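You operate a simulated robot arm through the tools that you are given. There is no shell and no other tool.

The job below is to be done with a simulated robot arm. You get a single attempt, and the scene is never put back.

Task
Bag the brown chip carrier; wedge the grey bag in the ship case and seal it.
Fine: divider pushed up to the bag and its catch locked before the grey slider runs shut.

Only the result counts: the job must be done as asked and must still hold three seconds after the hand-in. Knocking over, shifting, dropping, spilling or breaking anything else fails it. Lids that push on must go on centred and level and be pressed home; caps that screw on are set level and turned clockwise until they are tight.

Robot
A 7-joint arm with a two-finger parallel gripper, fixed in place. Base frame: the origin is at the foot of the arm, x ahead of it, y to its left, z up; the work surface is at about z = 800. Readings come in mm, rad, newtons and seconds.
With the tool pointing down near the work surface it reaches from about 300 to 700 mm from the base axis. Its first joint turns from -1.152 to 1.152 rad. Payload 1.57 kg.
The tool frame sits at the grasp point between the pads (the TCP): z along the fingers, y along the line on which they close. The tips reach 30 mm beyond it. Largest opening 110 mm; finger width 24, thickness 12; the body of the gripper, 48 by 112 mm, starts 78 mm behind the TCP.
Orientation is that of the tool frame in the base frame, as a unit quaternion [x, y, z, w]. With the fingers straight down and closing along the base's y, the tool's x points along the base's -x, its y along +y and its z along -z.

Tools
- The arm moves only by the tool send_rows. Its argument "targets" is a list of rows, each a list of 3 entries, a list of its own where there are three numbers: the shift along the tool's x, y, z in m, then the turn, a rotation vector about the tool's x, y, z in rad, then the closure, from 0 (fully open) to 1 (shut). In form: [[[x, y, z], [rx, ry, rz], hand], ...]. A call has 1 to 20 rows; each row is the pose to reach, as a shift and turn from the pose commanded when the call began, along the tool's axes at that moment. A row lasts 0.2 s, in which the tool goes at most 50 mm and 0.15 rad; a call with a longer step from one row to the next is refused whole, and so is a gripper value outside its range. A pose out of reach is approached as far as the arm can. The call stops where the force on the tool passes 40 N (or 10 N more than at its start, if that is more) or the arm is blocked; 0.2 s more then pass. Each finger travels about 108 mm/s and halts on what it meets, pressing with about 35 N; the grip force reading is that of the motor and also rises with nothing between the fingers. The clock runs only during rows and for 0.2 s after the last one: add rows that repeat a pose to give the fingers time. It gives the time, the measured TCP pose, the force on the tool (base axes), the opening and the grip force at its end, in the units of the frame above (readings bear some noise), with the torque about the TCP (base axes, N m) and any sound that the robot's microphone picked up.
- Cameras (640 x 400 px; columns grow to the right, rows downward): "scene" is fixed at [155.9, -384, 1404.9]; the picture's right is [0.86, -0.51, 0.00], its down [-0.28, -0.48, -0.83] and it looks along [0.42, 0.72, -0.56] (base axes); focal length 214 px, centre (320, 200). "wrist" rides on the gripper at [70, 16, -141] in the tool frame; the picture's right is [-0.23, 0.97, 0.00], its down [-0.86, -0.20, -0.48] and it looks along [-0.47, -0.11, 0.88] (tool axes); focal length 222 px, centre (320, 200). There is no depth. A picture from a camera that has moved, and an enlarged one, comes with that camera's place and axes in the base frame and with its lens.
- camera(camera): a new picture of that camera. It takes no simulated time.
- inspect(camera, box): a new picture of the part [left, top, right, bottom] of that camera's present view, enlarged. It takes no simulated time.
- finish_job(): hands the job in; it is judged then, once.

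Nothing tells you positions but the pictures and the camera data. Unless the task says otherwise, let go and move clear before handing in.

The tools are called after "Call:" as a command line: name --argument value ..., lists and objects as JSON in quotes. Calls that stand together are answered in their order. send_rows: Moves the arm, as the interface text tells. Its arguments: {"type":"object","properties":{"targets":{"type":"array"}},"required":["targets"]} The other tools are called the same way: camera (camera) takes a picture; inspect (camera, box) takes an enlarged picture of a part of a camera's view; finish_job () hands the job in.

At the start:

```text
clock: 0.0
tool_pos: [367.4, 66.1, 1258.9]
tcp_rot: [0.0, 1.0, 0.0, -0.001]
contact_force: [-0.8, 0.9, 0.4]
ft_torque: [0.01, -0.01, -0.01]
width: 110.0
grip_force: 0.0
```

scene: 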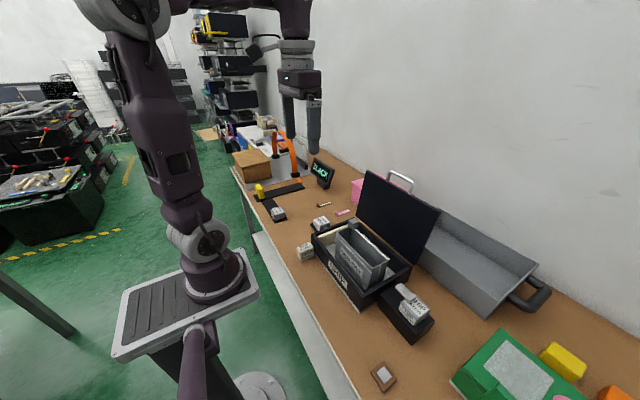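
wrist: 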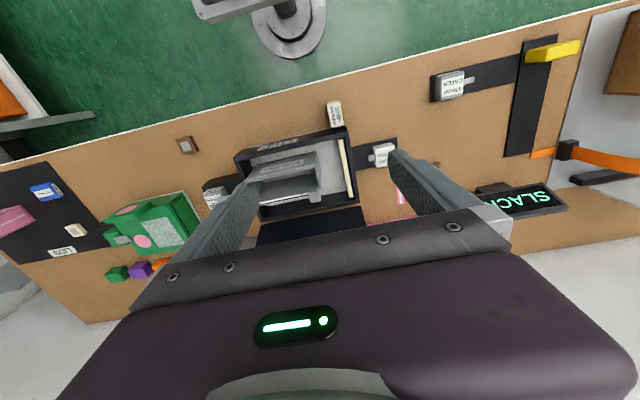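

I see a bench with an open black case, grey bag-like parts inside it, a brown chip carrier near the front edge, and several labelled sliders. I'll look closer before moving anything.

Call:
inspect --camera "scene" --box '[290, 160, 450, 260]'

Call:
inspect --camera "scene" --box '[290, 220, 450, 320]'

Call:
inspect --camera "scene" --box '[340, 280, 500, 400]'

Call:
inspect --camera "scene" --box '[230, 110, 390, 230]'

Call:
inspect --camera "wrist" --box '[160, 80, 400, 240]'

Call:
inspect --camera "wrist" --box '[0, 120, 240, 300]'

Call:
inspect --camera "wrist" --box '[320, 20, 640, 240]'

```text
4.00 times, centred on (370, 210) of scene
camera zoom: at [155.9, -384.0, 1404.9], right [0.86, -0.51, 0.0], down [-0.28, -0.48, -0.83], along [0.42, 0.72, -0.56], focal length 858 px, centre (120, 160)
```

zoom: 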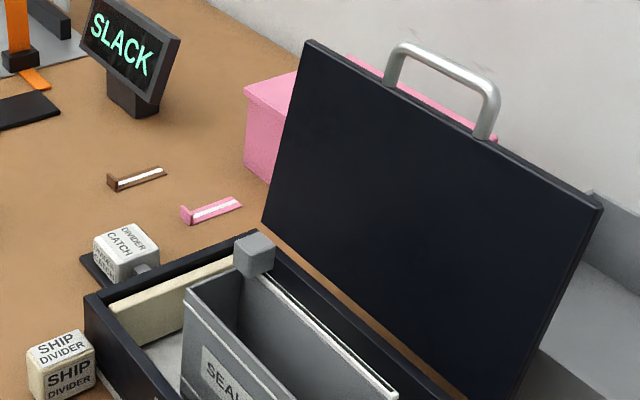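

```text
4.00 times, centred on (370, 270) of scene
camera zoom: at [155.9, -384.0, 1404.9], right [0.86, -0.51, 0.0], down [-0.28, -0.48, -0.83], along [0.42, 0.72, -0.56], focal length 858 px, centre (120, -80)
```

zoom: 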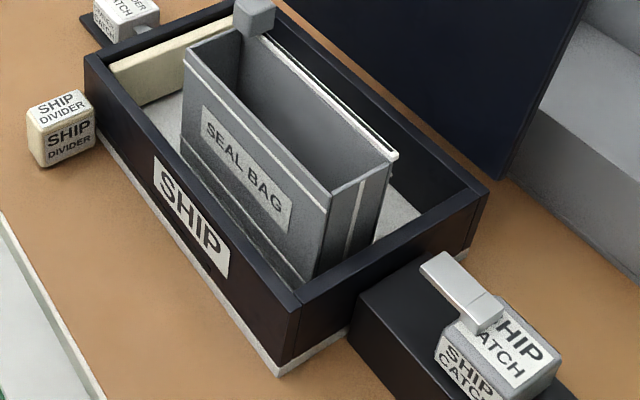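

```text
3.33 times, centred on (420, 340) of scene
camera zoom: at [155.9, -384.0, 1404.9], right [0.86, -0.51, 0.0], down [-0.28, -0.48, -0.83], along [0.42, 0.72, -0.56], focal length 715 px, centre (-13, -267)
```

zoom: 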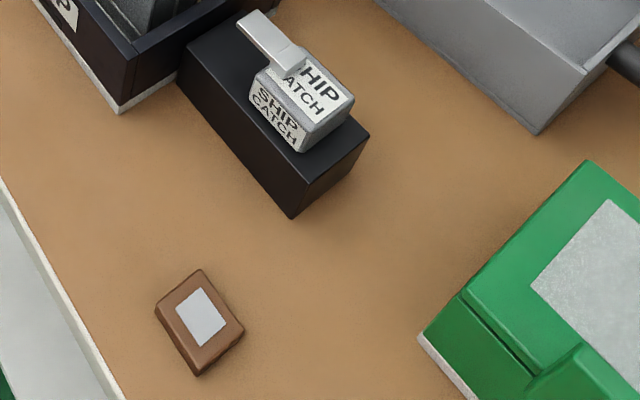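

```text
3.33 times, centred on (310, 170) of scene
camera zoom: at [155.9, -384.0, 1404.9], right [0.86, -0.51, 0.0], down [-0.28, -0.48, -0.83], along [0.42, 0.72, -0.56], focal length 715 px, centre (353, 300)
```

zoom: 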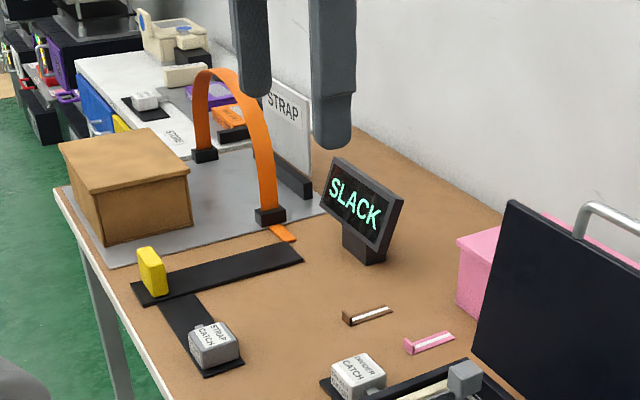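

```text
2.50 times, centred on (280, 160) of wrist
camera zoom: at [299.3, 82.3, 1400.6], right [0.23, 0.97, 0.0], down [0.86, -0.2, 0.48], along [0.47, -0.11, -0.88], focal length 555 px, centre (420, 300)
```

zoom: 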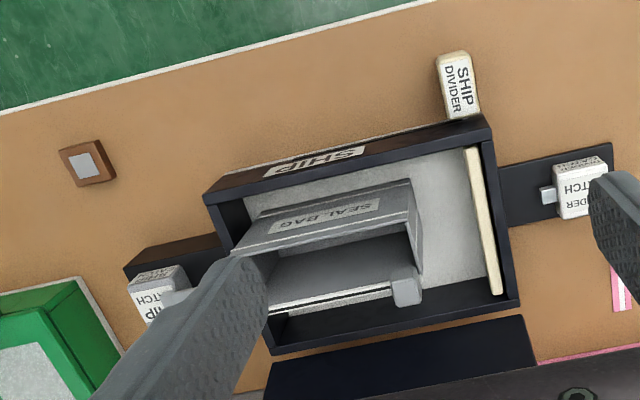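

```text
2.22 times, centred on (120, 210) of wrist
camera zoom: at [299.3, 82.3, 1400.6], right [0.23, 0.97, 0.0], down [0.86, -0.2, 0.48], along [0.47, -0.11, -0.88], focal length 494 px, centre (764, 178)
```

zoom: 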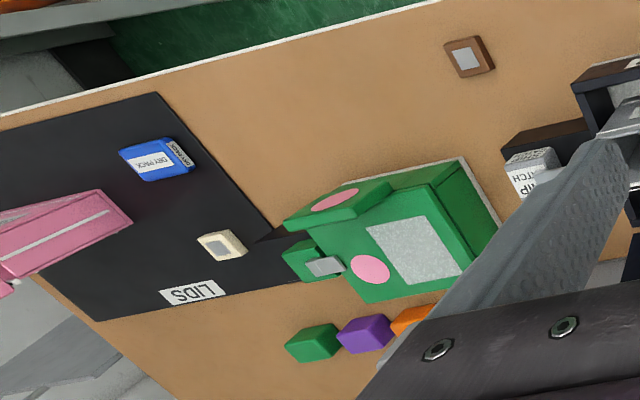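

```text
1.82 times, centred on (480, 130) of wrist
camera zoom: at [299.3, 82.3, 1400.6], right [0.23, 0.97, 0.0], down [0.86, -0.2, 0.48], along [0.47, -0.11, -0.88], focal length 404 px, centre (29, 327)
```

zoom: 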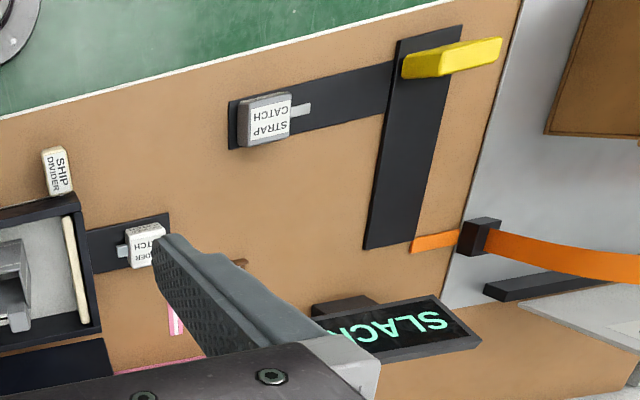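

I take the brown carrier to be near (370, -299, 810). The case spans x 409–597 and y -154–119, with its rim at about z 890. The grey bag's mouth runs x 466–523 and y -134–37 at about z 929. The cream divider knob is near (380, 102), and the divider catch is near (507, 201). I'll move above the carrier for a closer look.

Call:
send_rows --targets '[[[0, -0.036, 0.016], [0, 0, 0], 0], [[0, -0.073, 0.034], [0, 0, 0], 0], [[0, -0.11, 0.058], [0, 0, 0], 0], [[0, -0.147, 0.082], [0, 0, 0], 0], [[0, -0.184, 0.108], [0, 0, 0], 0], [[0, -0.221, 0.134], [0, 0, 0], 0], [[0, -0.258, 0.16], [0, 0, 0], 0], [[0, -0.295, 0.19], [0, 0, 0], 0], [[0, -0.332, 0.22], [0, 0, 0], 0], [[0, -0.365, 0.25], [0, 0, 0], 0], [[0, -0.365, 0.259], [0, 0, 0], 0]]'

```text
clock: 2.4
tool_pos: [370.2, -298.0, 1000.7]
tcp_rot: [0.001, 1.0, 0.0, 0.0]
contact_force: [-0.1, 0.0, 0.0]
ft_torque: [0.0, 0.03, -0.02]
width: 109.9
grip_force: 0.0
```

The arm is above the carrier. I'll take wrist pictures to get its position and rotation, and scene pictures of the case now that the arm has moved.

Call:
camera --camera "wrist"

Call:
inspect --camera "wrist" --box '[240, 60, 400, 180]'

Call:
camera --camera "scene"

Call:
inspect --camera "scene" --box '[300, 200, 380, 260]'

Call:
inspect --camera "scene" --box '[330, 210, 410, 270]'

```text
taken
camera wrist: at [301.5, -281.7, 1142.7], right [0.23, 0.97, 0.0], down [0.85, -0.2, 0.48], along [0.47, -0.11, -0.88], focal length 222 px, centre (320, 200)
```

wrist: 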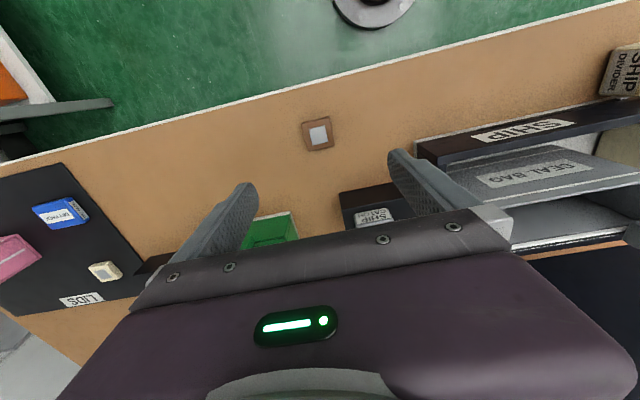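

```text
3.33 times, centred on (320, 120) of wrist
camera zoom: at [301.5, -281.7, 1142.7], right [0.23, 0.97, 0.0], down [0.85, -0.2, 0.48], along [0.47, -0.11, -0.88], focal length 740 px, centre (320, 467)
```

zoom: 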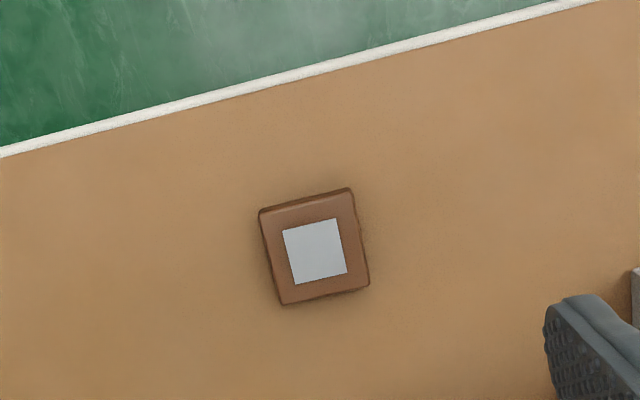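

```text
taken
```

scene: 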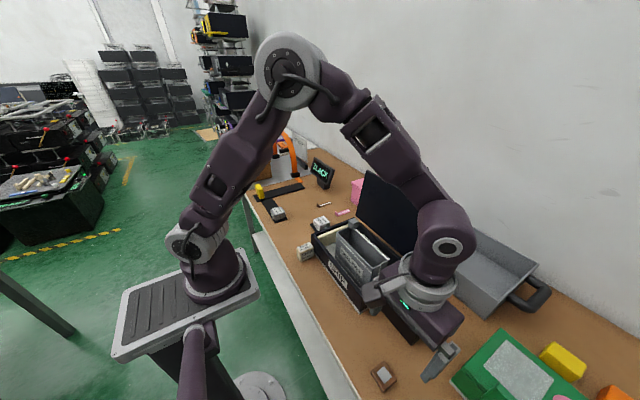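

```text
6.67 times, centred on (340, 230) of scene
camera zoom: at [155.9, -384.0, 1404.9], right [0.86, -0.51, 0.0], down [-0.28, -0.48, -0.83], along [0.42, 0.72, -0.56], focal length 1430 px, centre (187, 0)
```

zoom: 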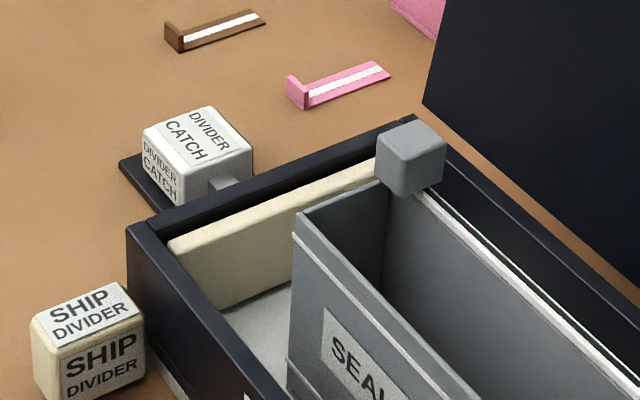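

```text
6.67 times, centred on (370, 240) of scene
camera zoom: at [155.9, -384.0, 1404.9], right [0.86, -0.51, 0.0], down [-0.28, -0.48, -0.83], along [0.42, 0.72, -0.56], focal length 1430 px, centre (-13, -67)
```

zoom: 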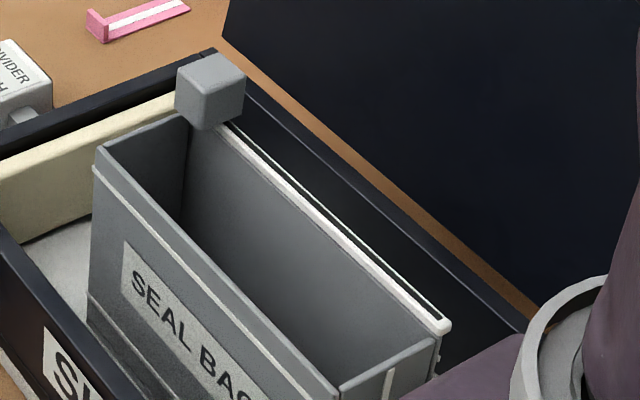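

The carrier is a square of about 40 mm, axis-aligned and centred near (373, -300). I'll descend with open fingers either side of it, then close.

Call:
send_rows --targets '[[[-0.0028, -0.0025, 0.04], [0, 0, 0], 0], [[-0.0028, -0.0025, 0.08], [0, 0, 0], 0], [[-0.0028, -0.0025, 0.115], [0, 0, 0], 0], [[-0.0028, -0.0025, 0.14], [0, 0, 0], 0], [[-0.0028, -0.0025, 0.155], [0, 0, 0], 0], [[-0.0028, -0.0025, 0.164], [0, 0, 0], 0], [[-0.0028, -0.0025, 0.166], [0, 0, 0], 0]]'

```text
clock: 4.0
tool_pos: [370.7, -301.6, 832.2]
tcp_rot: [-0.001, 1.0, 0.0, 0.0]
contact_force: [0.6, 0.0, 0.1]
ft_torque: [0.01, -0.03, -0.02]
width: 109.9
grip_force: 0.1
```

The tips are just above the bench. I'll check the alignment before closing.

Call:
camera --camera "wrist"

Call:
inspect --camera "scene" --box '[340, 330, 460, 400]'

```text
taken
camera wrist: at [303.0, -285.5, 975.0], right [0.23, 0.97, 0.0], down [0.85, -0.2, 0.48], along [0.47, -0.11, -0.88], focal length 222 px, centre (320, 200)
```

wrist: 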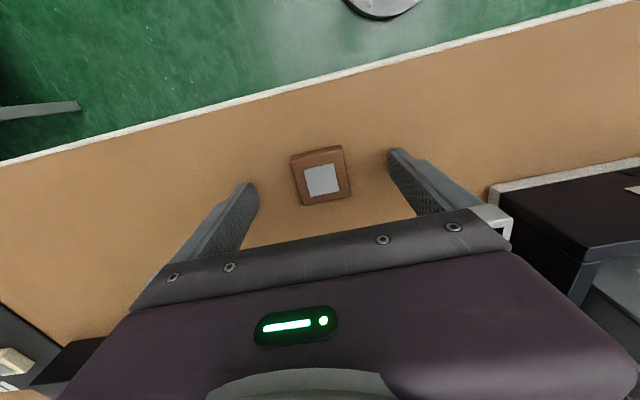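

```text
5.33 times, centred on (400, 365) of scene
camera zoom: at [155.9, -384.0, 1404.9], right [0.86, -0.51, 0.0], down [-0.28, -0.48, -0.83], along [0.42, 0.72, -0.56], focal length 1144 px, centre (-107, -680)
```

zoom: 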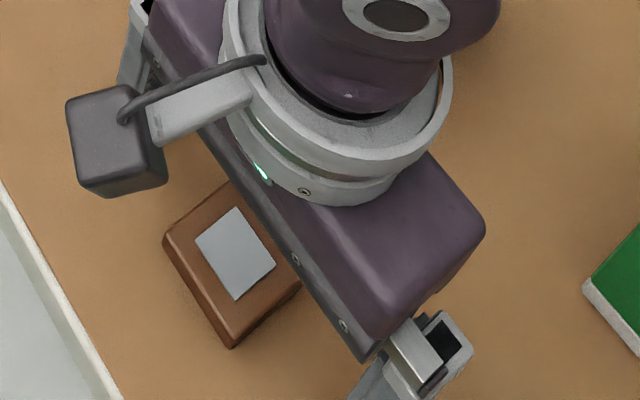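

The carrier sits midway between the fingertips. I'll close on it.

Call:
send_rows --targets '[[[0, 0, 0], [0, 0, 0], 1], [[0, 0, 0], [0, 0, 0], 1], [[0, 0, 0], [0, 0, 0], 1], [[0, 0, 0], [0, 0, 0], 1]]'

```text
clock: 5.0
tool_pos: [371.5, -302.6, 834.0]
tcp_rot: [-0.001, 1.0, 0.0, 0.0]
contact_force: [-0.3, 0.4, -0.6]
ft_torque: [-0.03, 0.0, -0.02]
width: 40.7
grip_force: 35.3
```

Gripped at 40.7 mm. I'll lift straight up, then carry it above the bag mouth.

Call:
send_rows --targets '[[[0, 0, -0.03], [0, 0, 0], 1], [[0, 0, -0.07], [0, 0, 0], 1], [[0, 0, -0.115], [0, 0, 0], 1], [[0, 0, -0.16], [0, 0, 0], 1], [[0, 0, -0.2], [0, 0, 0], 1], [[0, 0, -0.235], [0, 0, 0], 1], [[-0.012, 0.03, -0.25], [0, 0, 0], 1], [[-0.03, 0.065, -0.25], [0, 0, 0], 1], [[-0.05, 0.1, -0.25], [0, 0, 0], 1], [[-0.07, 0.135, -0.25], [0, 0, 0], 1], [[-0.09, 0.17, -0.25], [0, 0, 0], 1], [[-0.11, 0.205, -0.25], [0, 0, 0], 1], [[-0.12, 0.235, -0.25], [0, 0, 0], 1], [[-0.125, 0.24, -0.25], [0, 0, 0], 1], [[-0.125, 0.24, -0.25], [0, 0, 0], 1]]'

Call:
camera --camera "wrist"

Call:
inspect --camera "wrist" --box '[180, 60, 500, 260]'

Call:
camera --camera "scene"

Call:
inspect --camera "scene" --box '[290, 180, 450, 300]'

```text
clock: 8.2
tool_pos: [495.9, -61.1, 1083.1]
tcp_rot: [0.0, 1.0, 0.0, 0.0]
contact_force: [0.2, 0.4, 0.0]
ft_torque: [-0.04, 0.0, -0.04]
width: 0.0
grip_force: 21.3
```

```text
taken
camera wrist: at [426.2, -44.9, 1224.0], right [0.23, 0.97, 0.0], down [0.85, -0.2, 0.48], along [0.47, -0.11, -0.88], focal length 222 px, centre (320, 200)
```

wrist: 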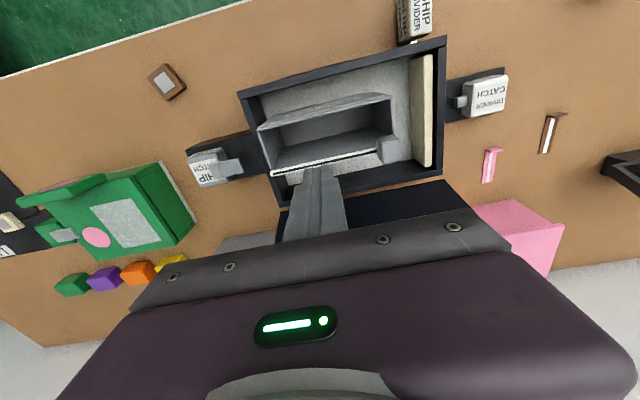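

```text
2.00 times, centred on (340, 160) of wrist
camera zoom: at [426.2, -44.9, 1224.0], right [0.23, 0.97, 0.0], down [0.85, -0.2, 0.48], along [0.47, -0.11, -0.88], focal length 444 px, centre (280, 280)
```

zoom: 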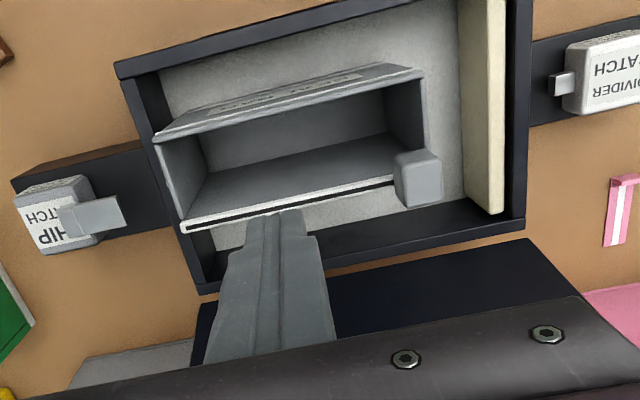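

```text
taken
```

scene: 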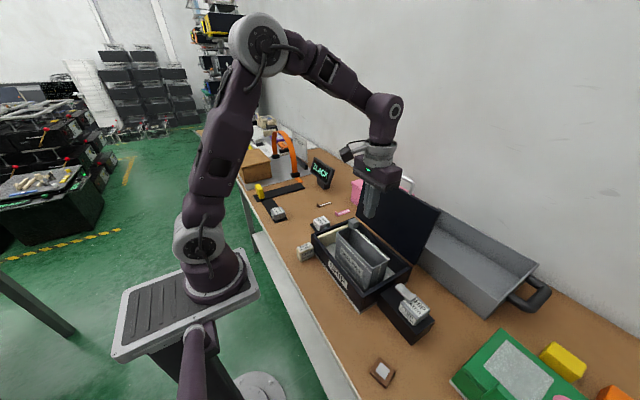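

```text
3.33 times, centred on (370, 240) of scene
camera zoom: at [155.9, -384.0, 1404.9], right [0.86, -0.51, 0.0], down [-0.28, -0.48, -0.83], along [0.42, 0.72, -0.56], focal length 715 px, centre (153, 67)
```

zoom: 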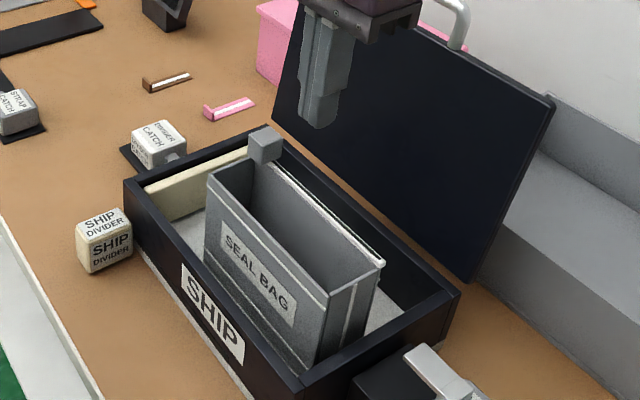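

The carrier slipped out during the lift and is still on the bench near its start, now turned. I'll look at it closely.

Call:
inspect --camera "scene" --box '[360, 350, 410, 390]'

Call:
inspect --camera "wrist" --box '[140, 55, 200, 110]'

```text
10.00 times, centred on (385, 370) of scene
camera zoom: at [155.9, -384.0, 1404.9], right [0.86, -0.51, 0.0], down [-0.28, -0.48, -0.83], along [0.42, 0.72, -0.56], focal length 2145 px, centre (-330, -1500)
```

zoom: 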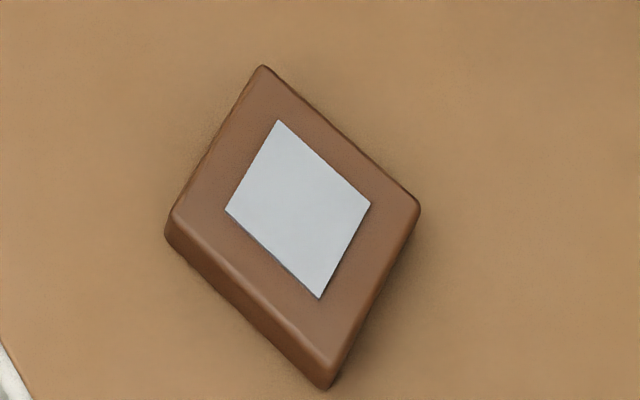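

```text
7.27 times, centred on (170, 82) of wrist
camera zoom: at [426.2, -44.9, 1224.0], right [0.23, 0.97, 0.0], down [0.85, -0.2, 0.48], along [0.47, -0.11, -0.88], focal length 1615 px, centre (1411, 1054)
```

zoom: 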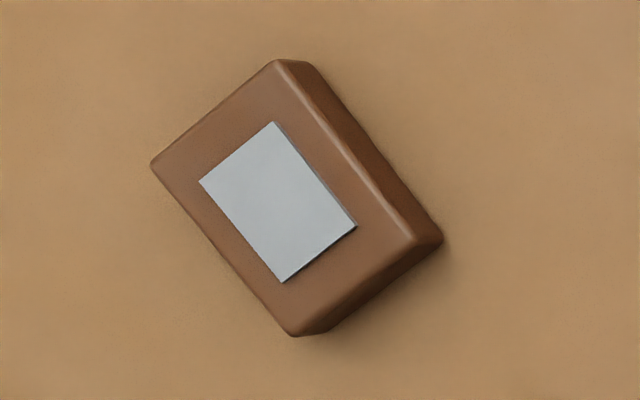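

I'll inspect the fingertips to see their shape, and re-measure the carrier's pose.

Call:
inspect --camera "scene" --box '[350, 160, 410, 230]'

Call:
inspect --camera "wrist" --box '[270, 150, 370, 250]'

```text
5.71 times, centred on (380, 195) of scene
camera zoom: at [155.9, -384.0, 1404.9], right [0.86, -0.51, 0.0], down [-0.28, -0.48, -0.83], along [0.42, 0.72, -0.56], focal length 1226 px, centre (-23, 229)
```

zoom: 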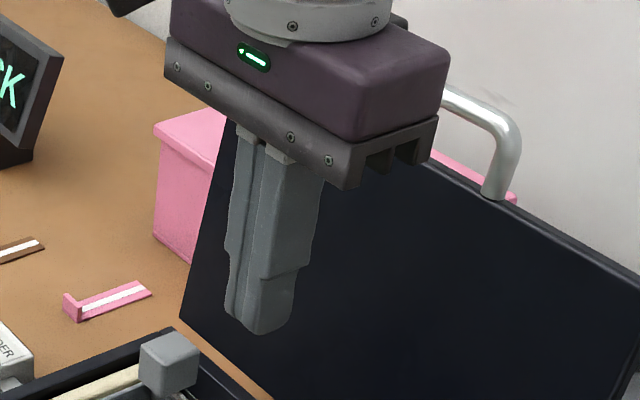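

```text
4.00 times, centred on (320, 200) of wrist
camera zoom: at [426.2, -44.9, 1224.0], right [0.23, 0.97, 0.0], down [0.85, -0.2, 0.48], along [0.47, -0.11, -0.88], focal length 888 px, centre (320, 200)
```

zoom: 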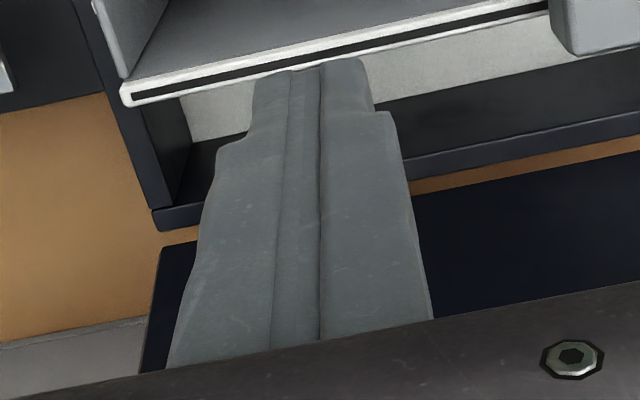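

The fingertips are rounded at the ends, so the first grip sat too high on the carrier. It now lies near (374, -293), turned about +16.5°. I'll go back above it with the hand turned to match and re-measure.

Call:
send_rows --targets '[[[0.015, -0.03, 0], [0, 0, 0], 0], [[0.033, -0.064, 0], [0, 0, -0.04], 0], [[0.051, -0.098, 0], [0, 0, -0.09], 0], [[0.069, -0.132, 0], [0, 0, -0.14], 0], [[0.087, -0.166, 0], [0, 0, -0.19], 0], [[0.105, -0.2, 0.01], [0, 0, -0.24], 0], [[0.121, -0.231, 0.03], [0, 0, -0.288], 0], [[0.121, -0.231, 0.065], [0, 0, -0.288], 0], [[0.121, -0.231, 0.1], [0, 0, -0.288], 0], [[0.121, -0.231, 0.124], [0, 0, -0.288], 0], [[0.121, -0.231, 0.124], [0, 0, -0.288], 0]]'

Call:
inspect --camera "wrist" --box '[240, 80, 400, 200]'

Call:
camera --camera "scene"

Call:
inspect --camera "scene" --box '[350, 340, 430, 400]'

```text
clock: 10.6
tool_pos: [374.4, -291.2, 958.6]
tcp_rot: [-0.144, 0.99, 0.0, 0.0]
contact_force: [0.2, -0.7, -0.5]
ft_torque: [0.0, 0.03, -0.02]
width: 110.0
grip_force: 0.1
```

```text
3.33 times, centred on (320, 140) of wrist
camera zoom: at [303.4, -295.5, 1101.4], right [-0.06, 1.0, 0.0], down [0.88, 0.05, 0.48], along [0.48, 0.03, -0.88], focal length 740 px, centre (320, 400)
```

zoom: 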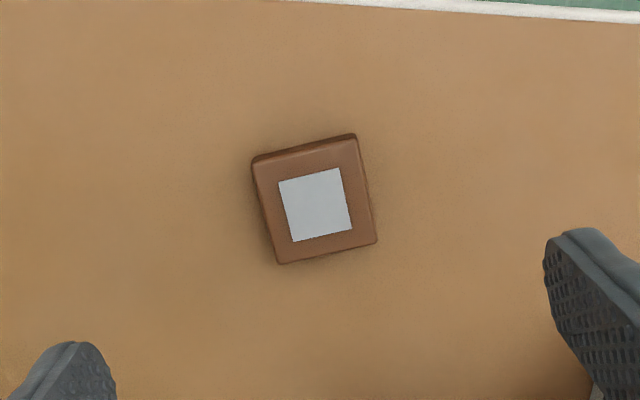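

```text
taken
```

scene: 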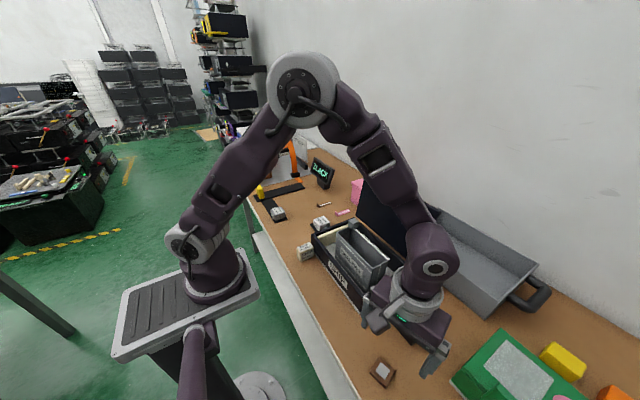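

```text
6.67 times, centred on (390, 370) of scene
camera zoom: at [155.9, -384.0, 1404.9], right [0.86, -0.51, 0.0], down [-0.28, -0.48, -0.83], along [0.42, 0.72, -0.56], focal length 1430 px, centre (-147, -933)
```

zoom: 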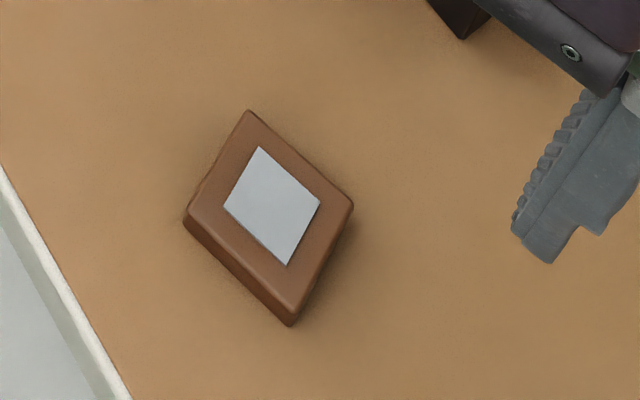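

The hand is centred over the carrier and lined up with it. I'll descend until the tips are almost on the bench, close with extra settling time, and lift only a little.

Call:
send_rows --targets '[[[0, 0, 0.03], [0, 0, 0], 0], [[0, 0, 0.065], [0, 0, 0], 0], [[0, 0, 0.095], [0, 0, 0], 0], [[0, 0, 0.115], [0, 0, 0], 0], [[0, 0, 0.123], [0, 0, 0], 0], [[0, 0, 0.127], [0, 0, 0], 0], [[0, 0, 0.129], [0, 0, 0], 0], [[0, 0, 0.129], [0, 0, 0], 0]]'

Call:
inspect --camera "wrist" --box '[200, 100, 440, 250]'

```text
clock: 12.4
tool_pos: [374.0, -290.5, 830.4]
tcp_rot: [-0.143, 0.99, 0.0, 0.0]
contact_force: [0.9, 0.0, -0.4]
ft_torque: [0.04, -0.03, 0.0]
width: 109.9
grip_force: 0.1
```

```text
2.67 times, centred on (320, 175) of wrist
camera zoom: at [303.7, -295.5, 972.2], right [-0.06, 1.0, 0.0], down [0.88, 0.05, 0.48], along [0.48, 0.03, -0.88], focal length 592 px, centre (320, 267)
```

zoom: 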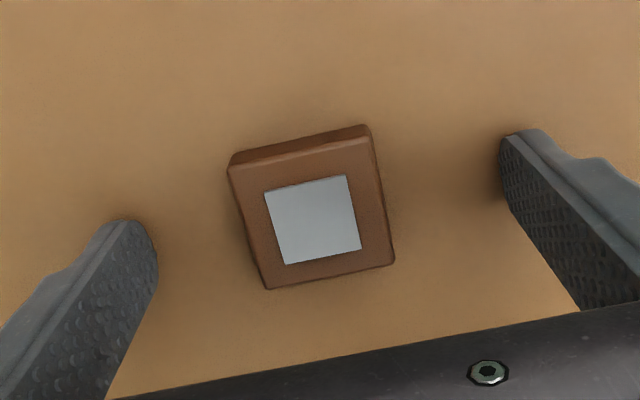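

Everything lines up and the tips are clear of the bench. I'll close, let it settle, then lift slowly.

Call:
send_rows --targets '[[[0, 0, 0], [0, 0, 0], 1], [[0, 0, 0], [0, 0, 0], 1], [[0, 0, 0], [0, 0, 0], 1], [[0, 0, 0], [0, 0, 0], 1], [[0, 0, 0], [0, 0, 0], 1]]'

Call:
inspect --camera "wrist" --box '[200, 100, 440, 250]'

Call:
inspect --camera "scene" --box '[350, 320, 450, 400]'

```text
clock: 13.6
tool_pos: [374.0, -291.9, 831.3]
tcp_rot: [-0.144, 0.99, 0.0, 0.0]
contact_force: [0.5, 0.2, 0.4]
ft_torque: [-0.02, -0.01, -0.01]
width: 40.5
grip_force: 34.6
```

```text
2.67 times, centred on (320, 175) of wrist
camera zoom: at [303.8, -295.5, 972.2], right [-0.06, 1.0, 0.0], down [0.88, 0.05, 0.48], along [0.48, 0.03, -0.88], focal length 592 px, centre (320, 267)
```

zoom: 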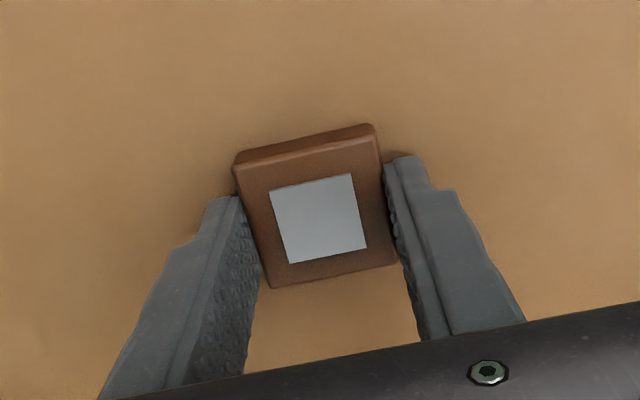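

```text
5.00 times, centred on (400, 360) of scene
camera zoom: at [155.9, -384.0, 1404.9], right [0.86, -0.51, 0.0], down [-0.28, -0.48, -0.83], along [0.42, 0.72, -0.56], focal length 1072 px, centre (-80, -600)
```

zoom: 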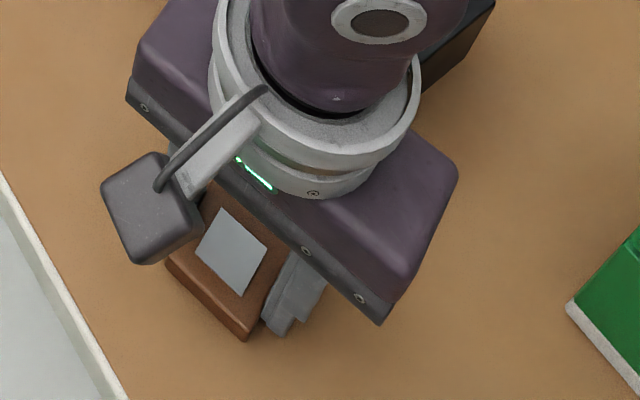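

Both fingers are on the carrier at 40.5 mm. I'll lift slowly by 20 mm and check.

Call:
send_rows --targets '[[[0, 0, -0.002], [0, 0, 0], 1], [[0, 0, -0.005], [0, 0, 0], 1], [[0, 0, -0.009], [0, 0, 0], 1], [[0, 0, -0.014], [0, 0, 0], 1], [[0, 0, -0.02], [0, 0, 0], 1], [[0, 0, -0.02], [0, 0, 0], 1]]'

Call:
inspect --camera "wrist" --box '[200, 100, 440, 250]'

Call:
inspect --camera "scene" --box '[350, 320, 450, 400]'

```text
clock: 15.0
tool_pos: [374.8, -292.2, 851.5]
tcp_rot: [-0.143, 0.99, 0.001, 0.001]
contact_force: [0.5, -0.3, -0.4]
ft_torque: [-0.02, 0.01, 0.01]
width: 40.5
grip_force: 35.0
```

```text
2.67 times, centred on (320, 175) of wrist
camera zoom: at [304.8, -296.0, 992.9], right [-0.06, 1.0, 0.0], down [0.88, 0.05, 0.48], along [0.48, 0.03, -0.88], focal length 592 px, centre (320, 267)
```

zoom: 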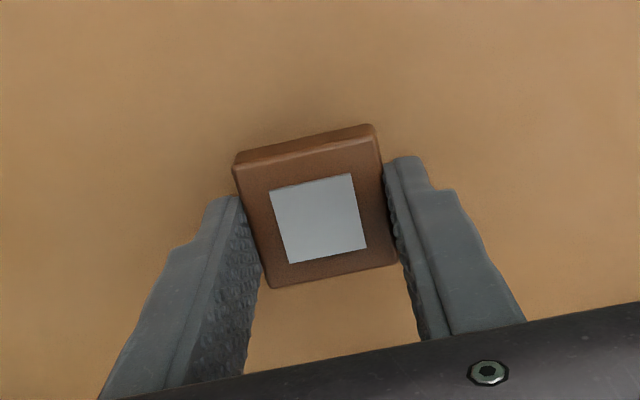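

```text
5.00 times, centred on (400, 360) of scene
camera zoom: at [155.9, -384.0, 1404.9], right [0.86, -0.51, 0.0], down [-0.28, -0.48, -0.83], along [0.42, 0.72, -0.56], focal length 1072 px, centre (-80, -600)
```

zoom: 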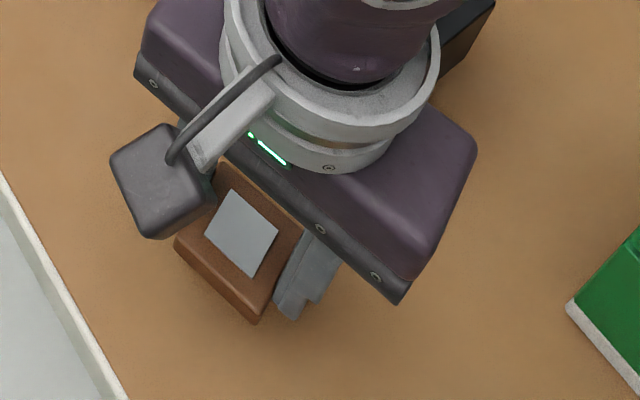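

The carrier is held this time. I'll lift gently to travel height and turn the hand back to straight on the way to the bag.

Call:
send_rows --targets '[[[0, 0, -0.005], [0, 0, 0], 1], [[0, 0, -0.014], [0, 0, 0], 1], [[0, 0, -0.028], [0, 0, 0], 1], [[0, 0, -0.046], [0, 0, 0], 1], [[0, 0, -0.066], [0, 0, 0], 1], [[0, 0, -0.086], [0, 0, 0], 1], [[0, 0, -0.106], [0, 0, 0], 1], [[0, 0, -0.126], [0, 0, 0], 1], [[0, 0, -0.146], [0, 0, 0], 1], [[0, 0, -0.166], [0, 0, 0], 1], [[0, 0, -0.186], [0, 0, 0], 1], [[0, 0, -0.204], [0, 0, 0], 1], [[0, 0, -0.218], [0, 0, 0], 1], [[0, 0, -0.227], [0, 0, 0], 1], [[0, 0, -0.232], [0, 0, 0], 1], [[0, 0, -0.232], [0, 0, 0], 1]]'

Call:
inspect --camera "wrist" --box '[200, 100, 440, 250]'

```text
clock: 18.4
tool_pos: [374.0, -292.0, 1083.1]
tcp_rot: [-0.144, 0.99, 0.0, -0.001]
contact_force: [0.4, 0.5, -0.4]
ft_torque: [0.01, 0.0, 0.01]
width: 40.4
grip_force: 34.7
```

```text
2.67 times, centred on (320, 175) of wrist
camera zoom: at [303.9, -296.7, 1224.9], right [-0.06, 1.0, 0.0], down [0.88, 0.05, 0.48], along [0.48, 0.03, -0.88], focal length 592 px, centre (320, 267)
```

zoom: 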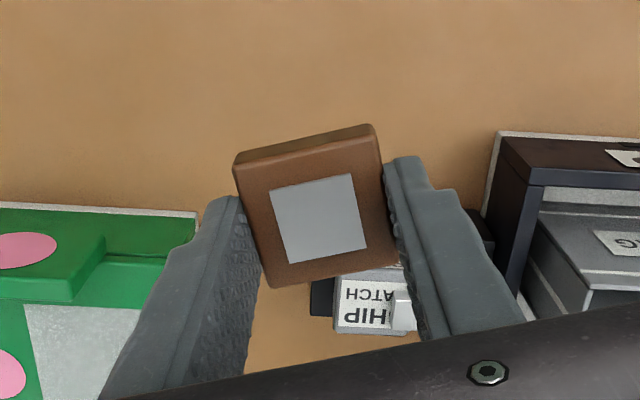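

Still held securely. I'll carry it to above the bag mouth at (496, -72) and square the hand up.

Call:
send_rows --targets '[[[-0.0054, 0.0053, 0], [0, 0, 0.01], 1], [[-0.0161, 0.0159, 0], [0, 0, 0.026], 1], [[-0.0323, 0.0318, 0], [0, 0, 0.052], 1], [[-0.0502, 0.0495, 0], [0, 0, 0.08], 1], [[-0.0682, 0.0671, 0], [0, 0, 0.11], 1], [[-0.0861, 0.0848, 0], [0, 0, 0.138], 1], [[-0.1041, 0.1025, 0], [0, 0, 0.167], 1], [[-0.122, 0.1202, 0], [0, 0, 0.196], 1], [[-0.1399, 0.1378, 0], [0, 0, 0.225], 1], [[-0.1561, 0.1537, 0], [0, 0, 0.25], 1], [[-0.1686, 0.1661, 0], [0, 0, 0.271], 1], [[-0.1758, 0.1732, 0], [0, 0, 0.282], 1], [[-0.1794, 0.1767, 0], [0, 0, 0.288], 1], [[-0.1794, 0.1767, 0], [0, 0, 0.288], 1]]'

Call:
camera --camera "wrist"

Call:
inspect --camera "wrist" --box '[200, 60, 440, 210]'

Call:
inspect --camera "scene" --box '[290, 160, 450, 280]'

```text
clock: 21.4
tool_pos: [496.9, -71.2, 1084.7]
tcp_rot: [-0.001, 1.0, 0.001, 0.001]
contact_force: [-0.5, -0.2, -0.2]
ft_torque: [0.02, -0.02, 0.02]
width: 40.3
grip_force: 34.9
```

```text
taken
camera wrist: at [428.4, -55.3, 1224.9], right [0.23, 0.97, 0.0], down [0.86, -0.2, 0.48], along [0.47, -0.11, -0.88], focal length 222 px, centre (320, 200)
```

wrist: 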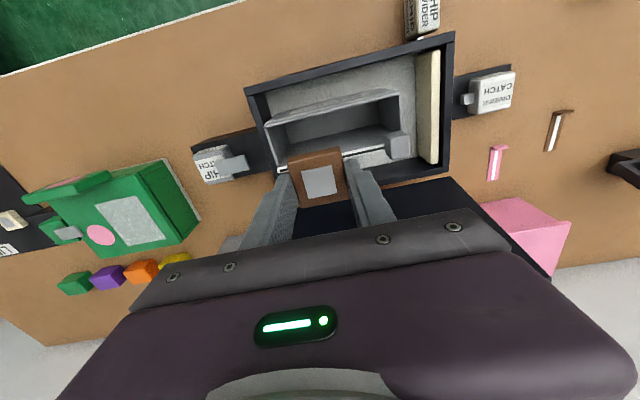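

```text
2.67 times, centred on (320, 135) of wrist
camera zoom: at [428.4, -55.3, 1224.9], right [0.23, 0.97, 0.0], down [0.86, -0.2, 0.48], along [0.47, -0.11, -0.88], focal length 592 px, centre (320, 373)
```

zoom: 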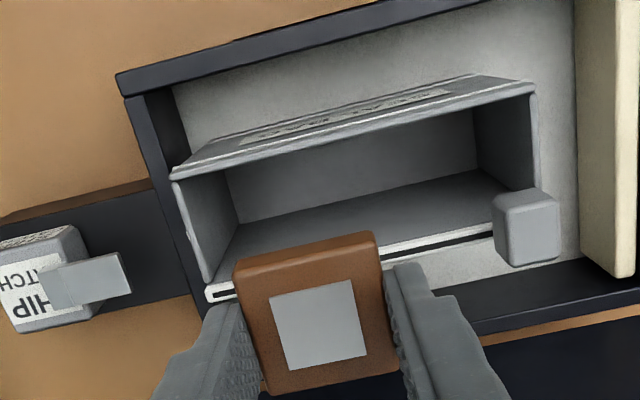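

```text
3.33 times, centred on (370, 220) of scene
camera zoom: at [155.9, -384.0, 1404.9], right [0.86, -0.51, 0.0], down [-0.28, -0.48, -0.83], along [0.42, 0.72, -0.56], focal length 715 px, centre (153, 133)
```

zoom: 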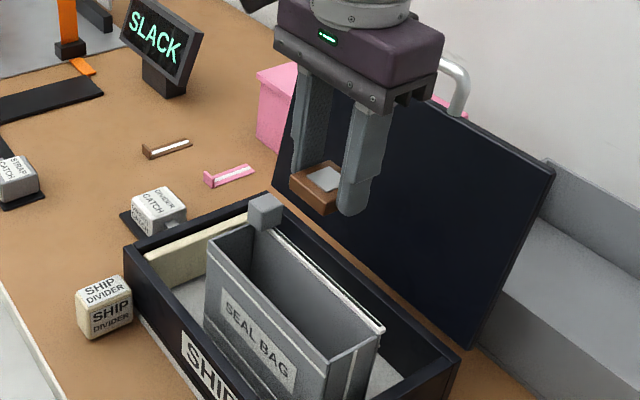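

The carrier is aligned with the mouth, and I estimate the interior spans x 468–520. I'll lower it to just above the lips and check the clearances.

Call:
send_rows --targets '[[[0.0012, 0, 0.01], [0, 0, 0], 1], [[0.0012, 0, 0.03], [0, 0, 0], 1], [[0.0012, 0, 0.055], [0, 0, 0], 1], [[0.0012, 0, 0.08], [0, 0, 0], 1], [[0.0012, 0, 0.1], [0, 0, 0], 1], [[0.0012, 0, 0.112], [0, 0, 0], 1], [[0.0012, 0, 0.115], [0, 0, 0], 1], [[0.0012, 0, 0.115], [0, 0, 0], 1]]'

Call:
camera --camera "wrist"

Call:
inspect --camera "wrist" --box '[200, 60, 440, 210]'

Call:
inspect --camera "scene" --box '[310, 190, 430, 280]'

```text
clock: 23.2
tool_pos: [495.4, -71.4, 967.5]
tcp_rot: [0.0, 1.0, 0.0, 0.0]
contact_force: [-0.6, 0.7, -0.6]
ft_torque: [0.0, 0.0, 0.03]
width: 40.7
grip_force: 34.8
```

```text
taken
camera wrist: at [426.8, -55.8, 1109.1], right [0.23, 0.97, 0.0], down [0.86, -0.2, 0.48], along [0.47, -0.11, -0.88], focal length 222 px, centre (320, 200)
```

wrist: 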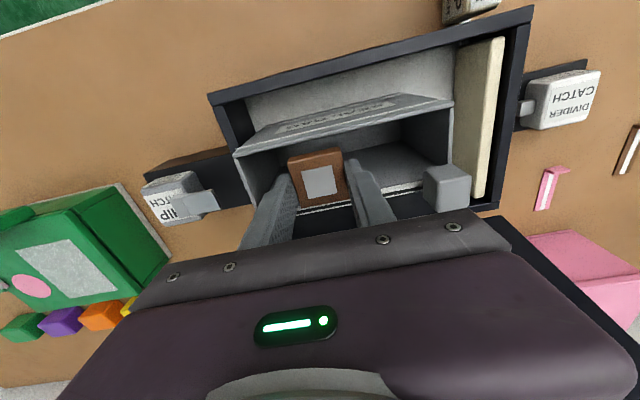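

```text
2.67 times, centred on (320, 135) of wrist
camera zoom: at [426.8, -55.8, 1109.1], right [0.23, 0.97, 0.0], down [0.86, -0.2, 0.48], along [0.47, -0.11, -0.88], focal length 592 px, centre (320, 373)
```

zoom: 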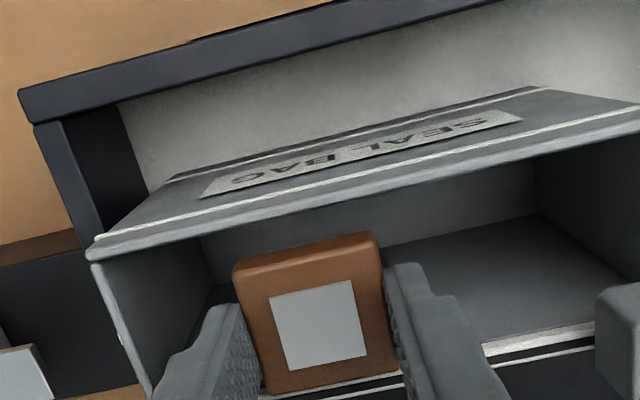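

```text
4.44 times, centred on (370, 235) of scene
camera zoom: at [155.9, -384.0, 1404.9], right [0.86, -0.51, 0.0], down [-0.28, -0.48, -0.83], along [0.42, 0.72, -0.56], focal length 953 px, centre (98, 44)
```

zoom: 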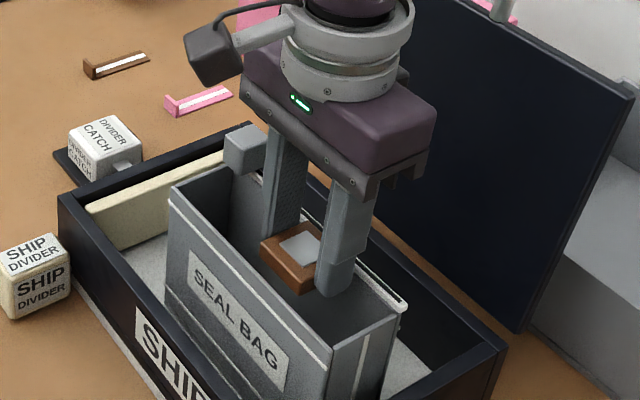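

There is clear space of about 9 mm in front and 6 mm behind. I'll nudge 1.5 mm forward and lower slowly into the bag.

Call:
send_rows --targets '[[[0.0015, 0, 0.004], [0, 0, 0], 1], [[0.0015, 0, 0.012], [0, 0, 0], 1], [[0.0015, 0, 0.022], [0, 0, 0], 1], [[0.0015, 0, 0.032], [0, 0, 0], 1], [[0.0015, 0, 0.042], [0, 0, 0], 1], [[0.0015, 0, 0.052], [0, 0, 0], 1], [[0.0015, 0, 0.062], [0, 0, 0], 1], [[0.0015, 0, 0.072], [0, 0, 0], 1], [[0.0015, 0, 0.082], [0, 0, 0], 1], [[0.0015, 0, 0.09], [0, 0, 0], 1], [[0.0015, 0, 0.095], [0, 0, 0], 1], [[0.0015, 0, 0.095], [0, 0, 0], 1]]'

Call:
camera --camera "wrist"

Call:
inspect --camera "scene" --box '[310, 190, 430, 280]'

```text
clock: 25.8
tool_pos: [494.6, -72.9, 872.9]
tcp_rot: [0.001, 1.0, 0.0, 0.001]
contact_force: [-0.8, 0.1, 0.6]
ft_torque: [0.0, -0.02, -0.02]
width: 40.7
grip_force: 34.3
```

```text
taken
camera wrist: at [425.4, -55.9, 1014.3], right [0.23, 0.97, 0.0], down [0.86, -0.2, 0.48], along [0.47, -0.11, -0.88], focal length 222 px, centre (320, 200)
```

wrist: 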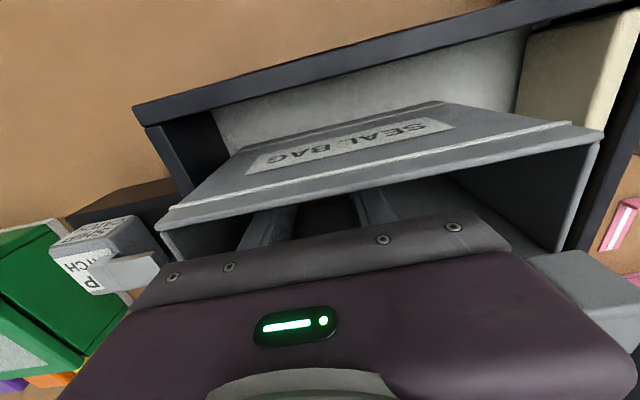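

```text
4.44 times, centred on (370, 235) of scene
camera zoom: at [155.9, -384.0, 1404.9], right [0.86, -0.51, 0.0], down [-0.28, -0.48, -0.83], along [0.42, 0.72, -0.56], focal length 953 px, centre (98, 44)
```

zoom: 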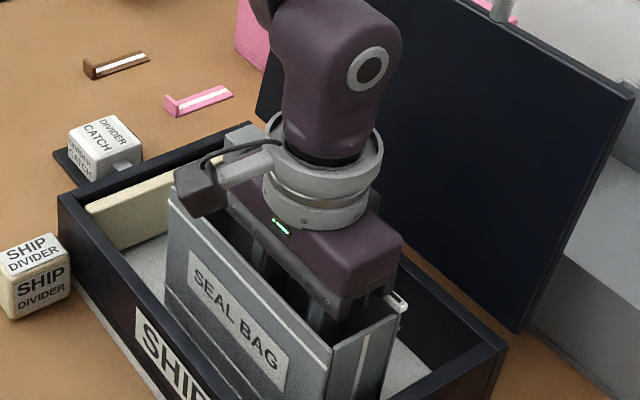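

It's inside the bag with no contact. I'll go 10 mm lower, release with a small opening, and wait for it to settle.

Call:
send_rows --targets '[[[0, 0, 0.004], [0, 0, 0], 1], [[0, 0, 0.008], [0, 0, 0], 1], [[0, 0, 0.011], [0, 0, 0], 1], [[0, 0, 0.011], [0, 0, 0], 1]]'

Call:
inspect --camera "scene" --box '[310, 190, 430, 280]'

```text
clock: 26.8
tool_pos: [493.2, -72.2, 861.3]
tcp_rot: [0.0, 1.0, 0.0, 0.0]
contact_force: [-0.6, -0.2, -0.4]
ft_torque: [-0.02, 0.02, 0.01]
width: 40.5
grip_force: 36.0
```

```text
4.44 times, centred on (370, 235) of scene
camera zoom: at [155.9, -384.0, 1404.9], right [0.86, -0.51, 0.0], down [-0.28, -0.48, -0.83], along [0.42, 0.72, -0.56], focal length 953 px, centre (98, 44)
```

zoom: 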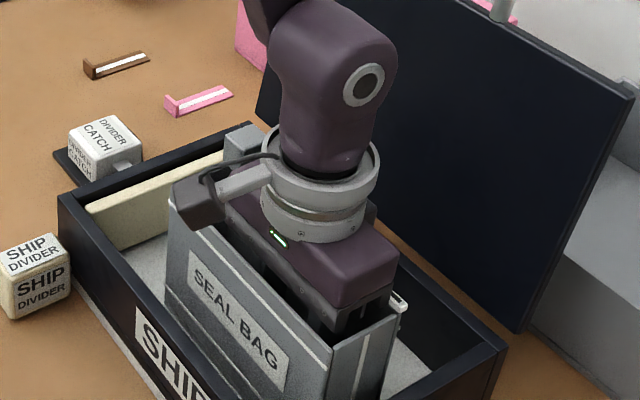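

No contact at this depth. I'll release now with a partial opening only.

Call:
send_rows --targets '[[[0, 0, 0], [0, 0, 0], 0.55], [[0, 0, 0], [0, 0, 0], 0.42], [[0, 0, 0], [0, 0, 0], 0.42], [[0, 0, 0], [0, 0, 0], 0.42], [[0, 0, 0], [0, 0, 0], 0.42]]'

```text
clock: 28.0
tool_pos: [494.7, -70.9, 862.3]
tcp_rot: [0.0, 1.0, 0.0, 0.001]
contact_force: [0.5, 0.2, -0.6]
ft_torque: [0.01, 0.01, 0.0]
width: 63.8
grip_force: 0.1
```

The fingers have opened to 64 mm. I'll rise straight out of the bag and check where the carrier is lying.

Call:
send_rows --targets '[[[0, 0, -0.01], [0, 0, 0], 0.42], [[0, 0, -0.035], [0, 0, 0], 0.42], [[0, 0, -0.065], [0, 0, 0], 0.42], [[0, 0, -0.1], [0, 0, 0], 0.42], [[0, 0, -0.14], [0, 0, 0], 0.42], [[0, 0, -0.18], [0, 0, 0], 0.42], [[0, 0, -0.215], [0, 0, 0], 0.42], [[0.03, 0, -0.24], [0, 0, 0], 0.42], [[0.06, 0.02, -0.25], [0, 0, 0], 0.42], [[0.06, 0.02, -0.25], [0, 0, 0], 0.42]]'

Call:
camera --camera "wrist"

Call:
inspect --camera "wrist" --box '[220, 60, 440, 220]'

Call:
inspect --camera "scene" --box '[290, 190, 450, 300]'

```text
clock: 30.2
tool_pos: [431.0, -52.5, 1112.3]
tcp_rot: [-0.001, 1.0, 0.0, 0.0]
contact_force: [0.0, -0.8, -0.2]
ft_torque: [-0.03, -0.02, 0.01]
width: 63.7
grip_force: 0.0
```

```text
taken
camera wrist: at [362.2, -36.2, 1253.9], right [0.23, 0.97, 0.0], down [0.86, -0.2, 0.48], along [0.47, -0.11, -0.88], focal length 222 px, centre (320, 200)
```

wrist: 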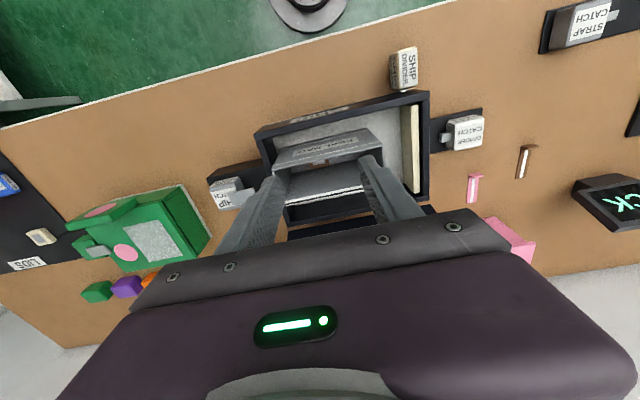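

```text
2.50 times, centred on (330, 140) of wrist
camera zoom: at [362.2, -36.2, 1253.9], right [0.23, 0.97, 0.0], down [0.86, -0.2, 0.48], along [0.47, -0.11, -0.88], focal length 555 px, centre (295, 350)
```

zoom: 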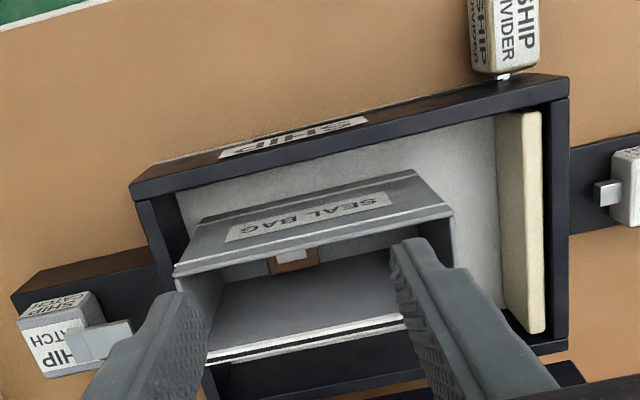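

```text
3.64 times, centred on (370, 245) of scene
camera zoom: at [155.9, -384.0, 1404.9], right [0.86, -0.51, 0.0], down [-0.28, -0.48, -0.83], along [0.42, 0.72, -0.56], focal length 780 px, centre (138, 36)
```

zoom: 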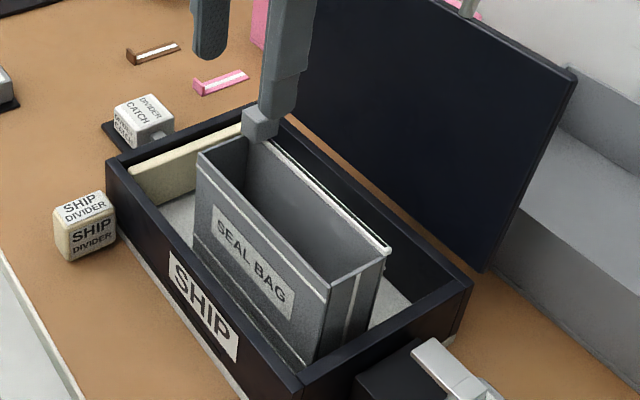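

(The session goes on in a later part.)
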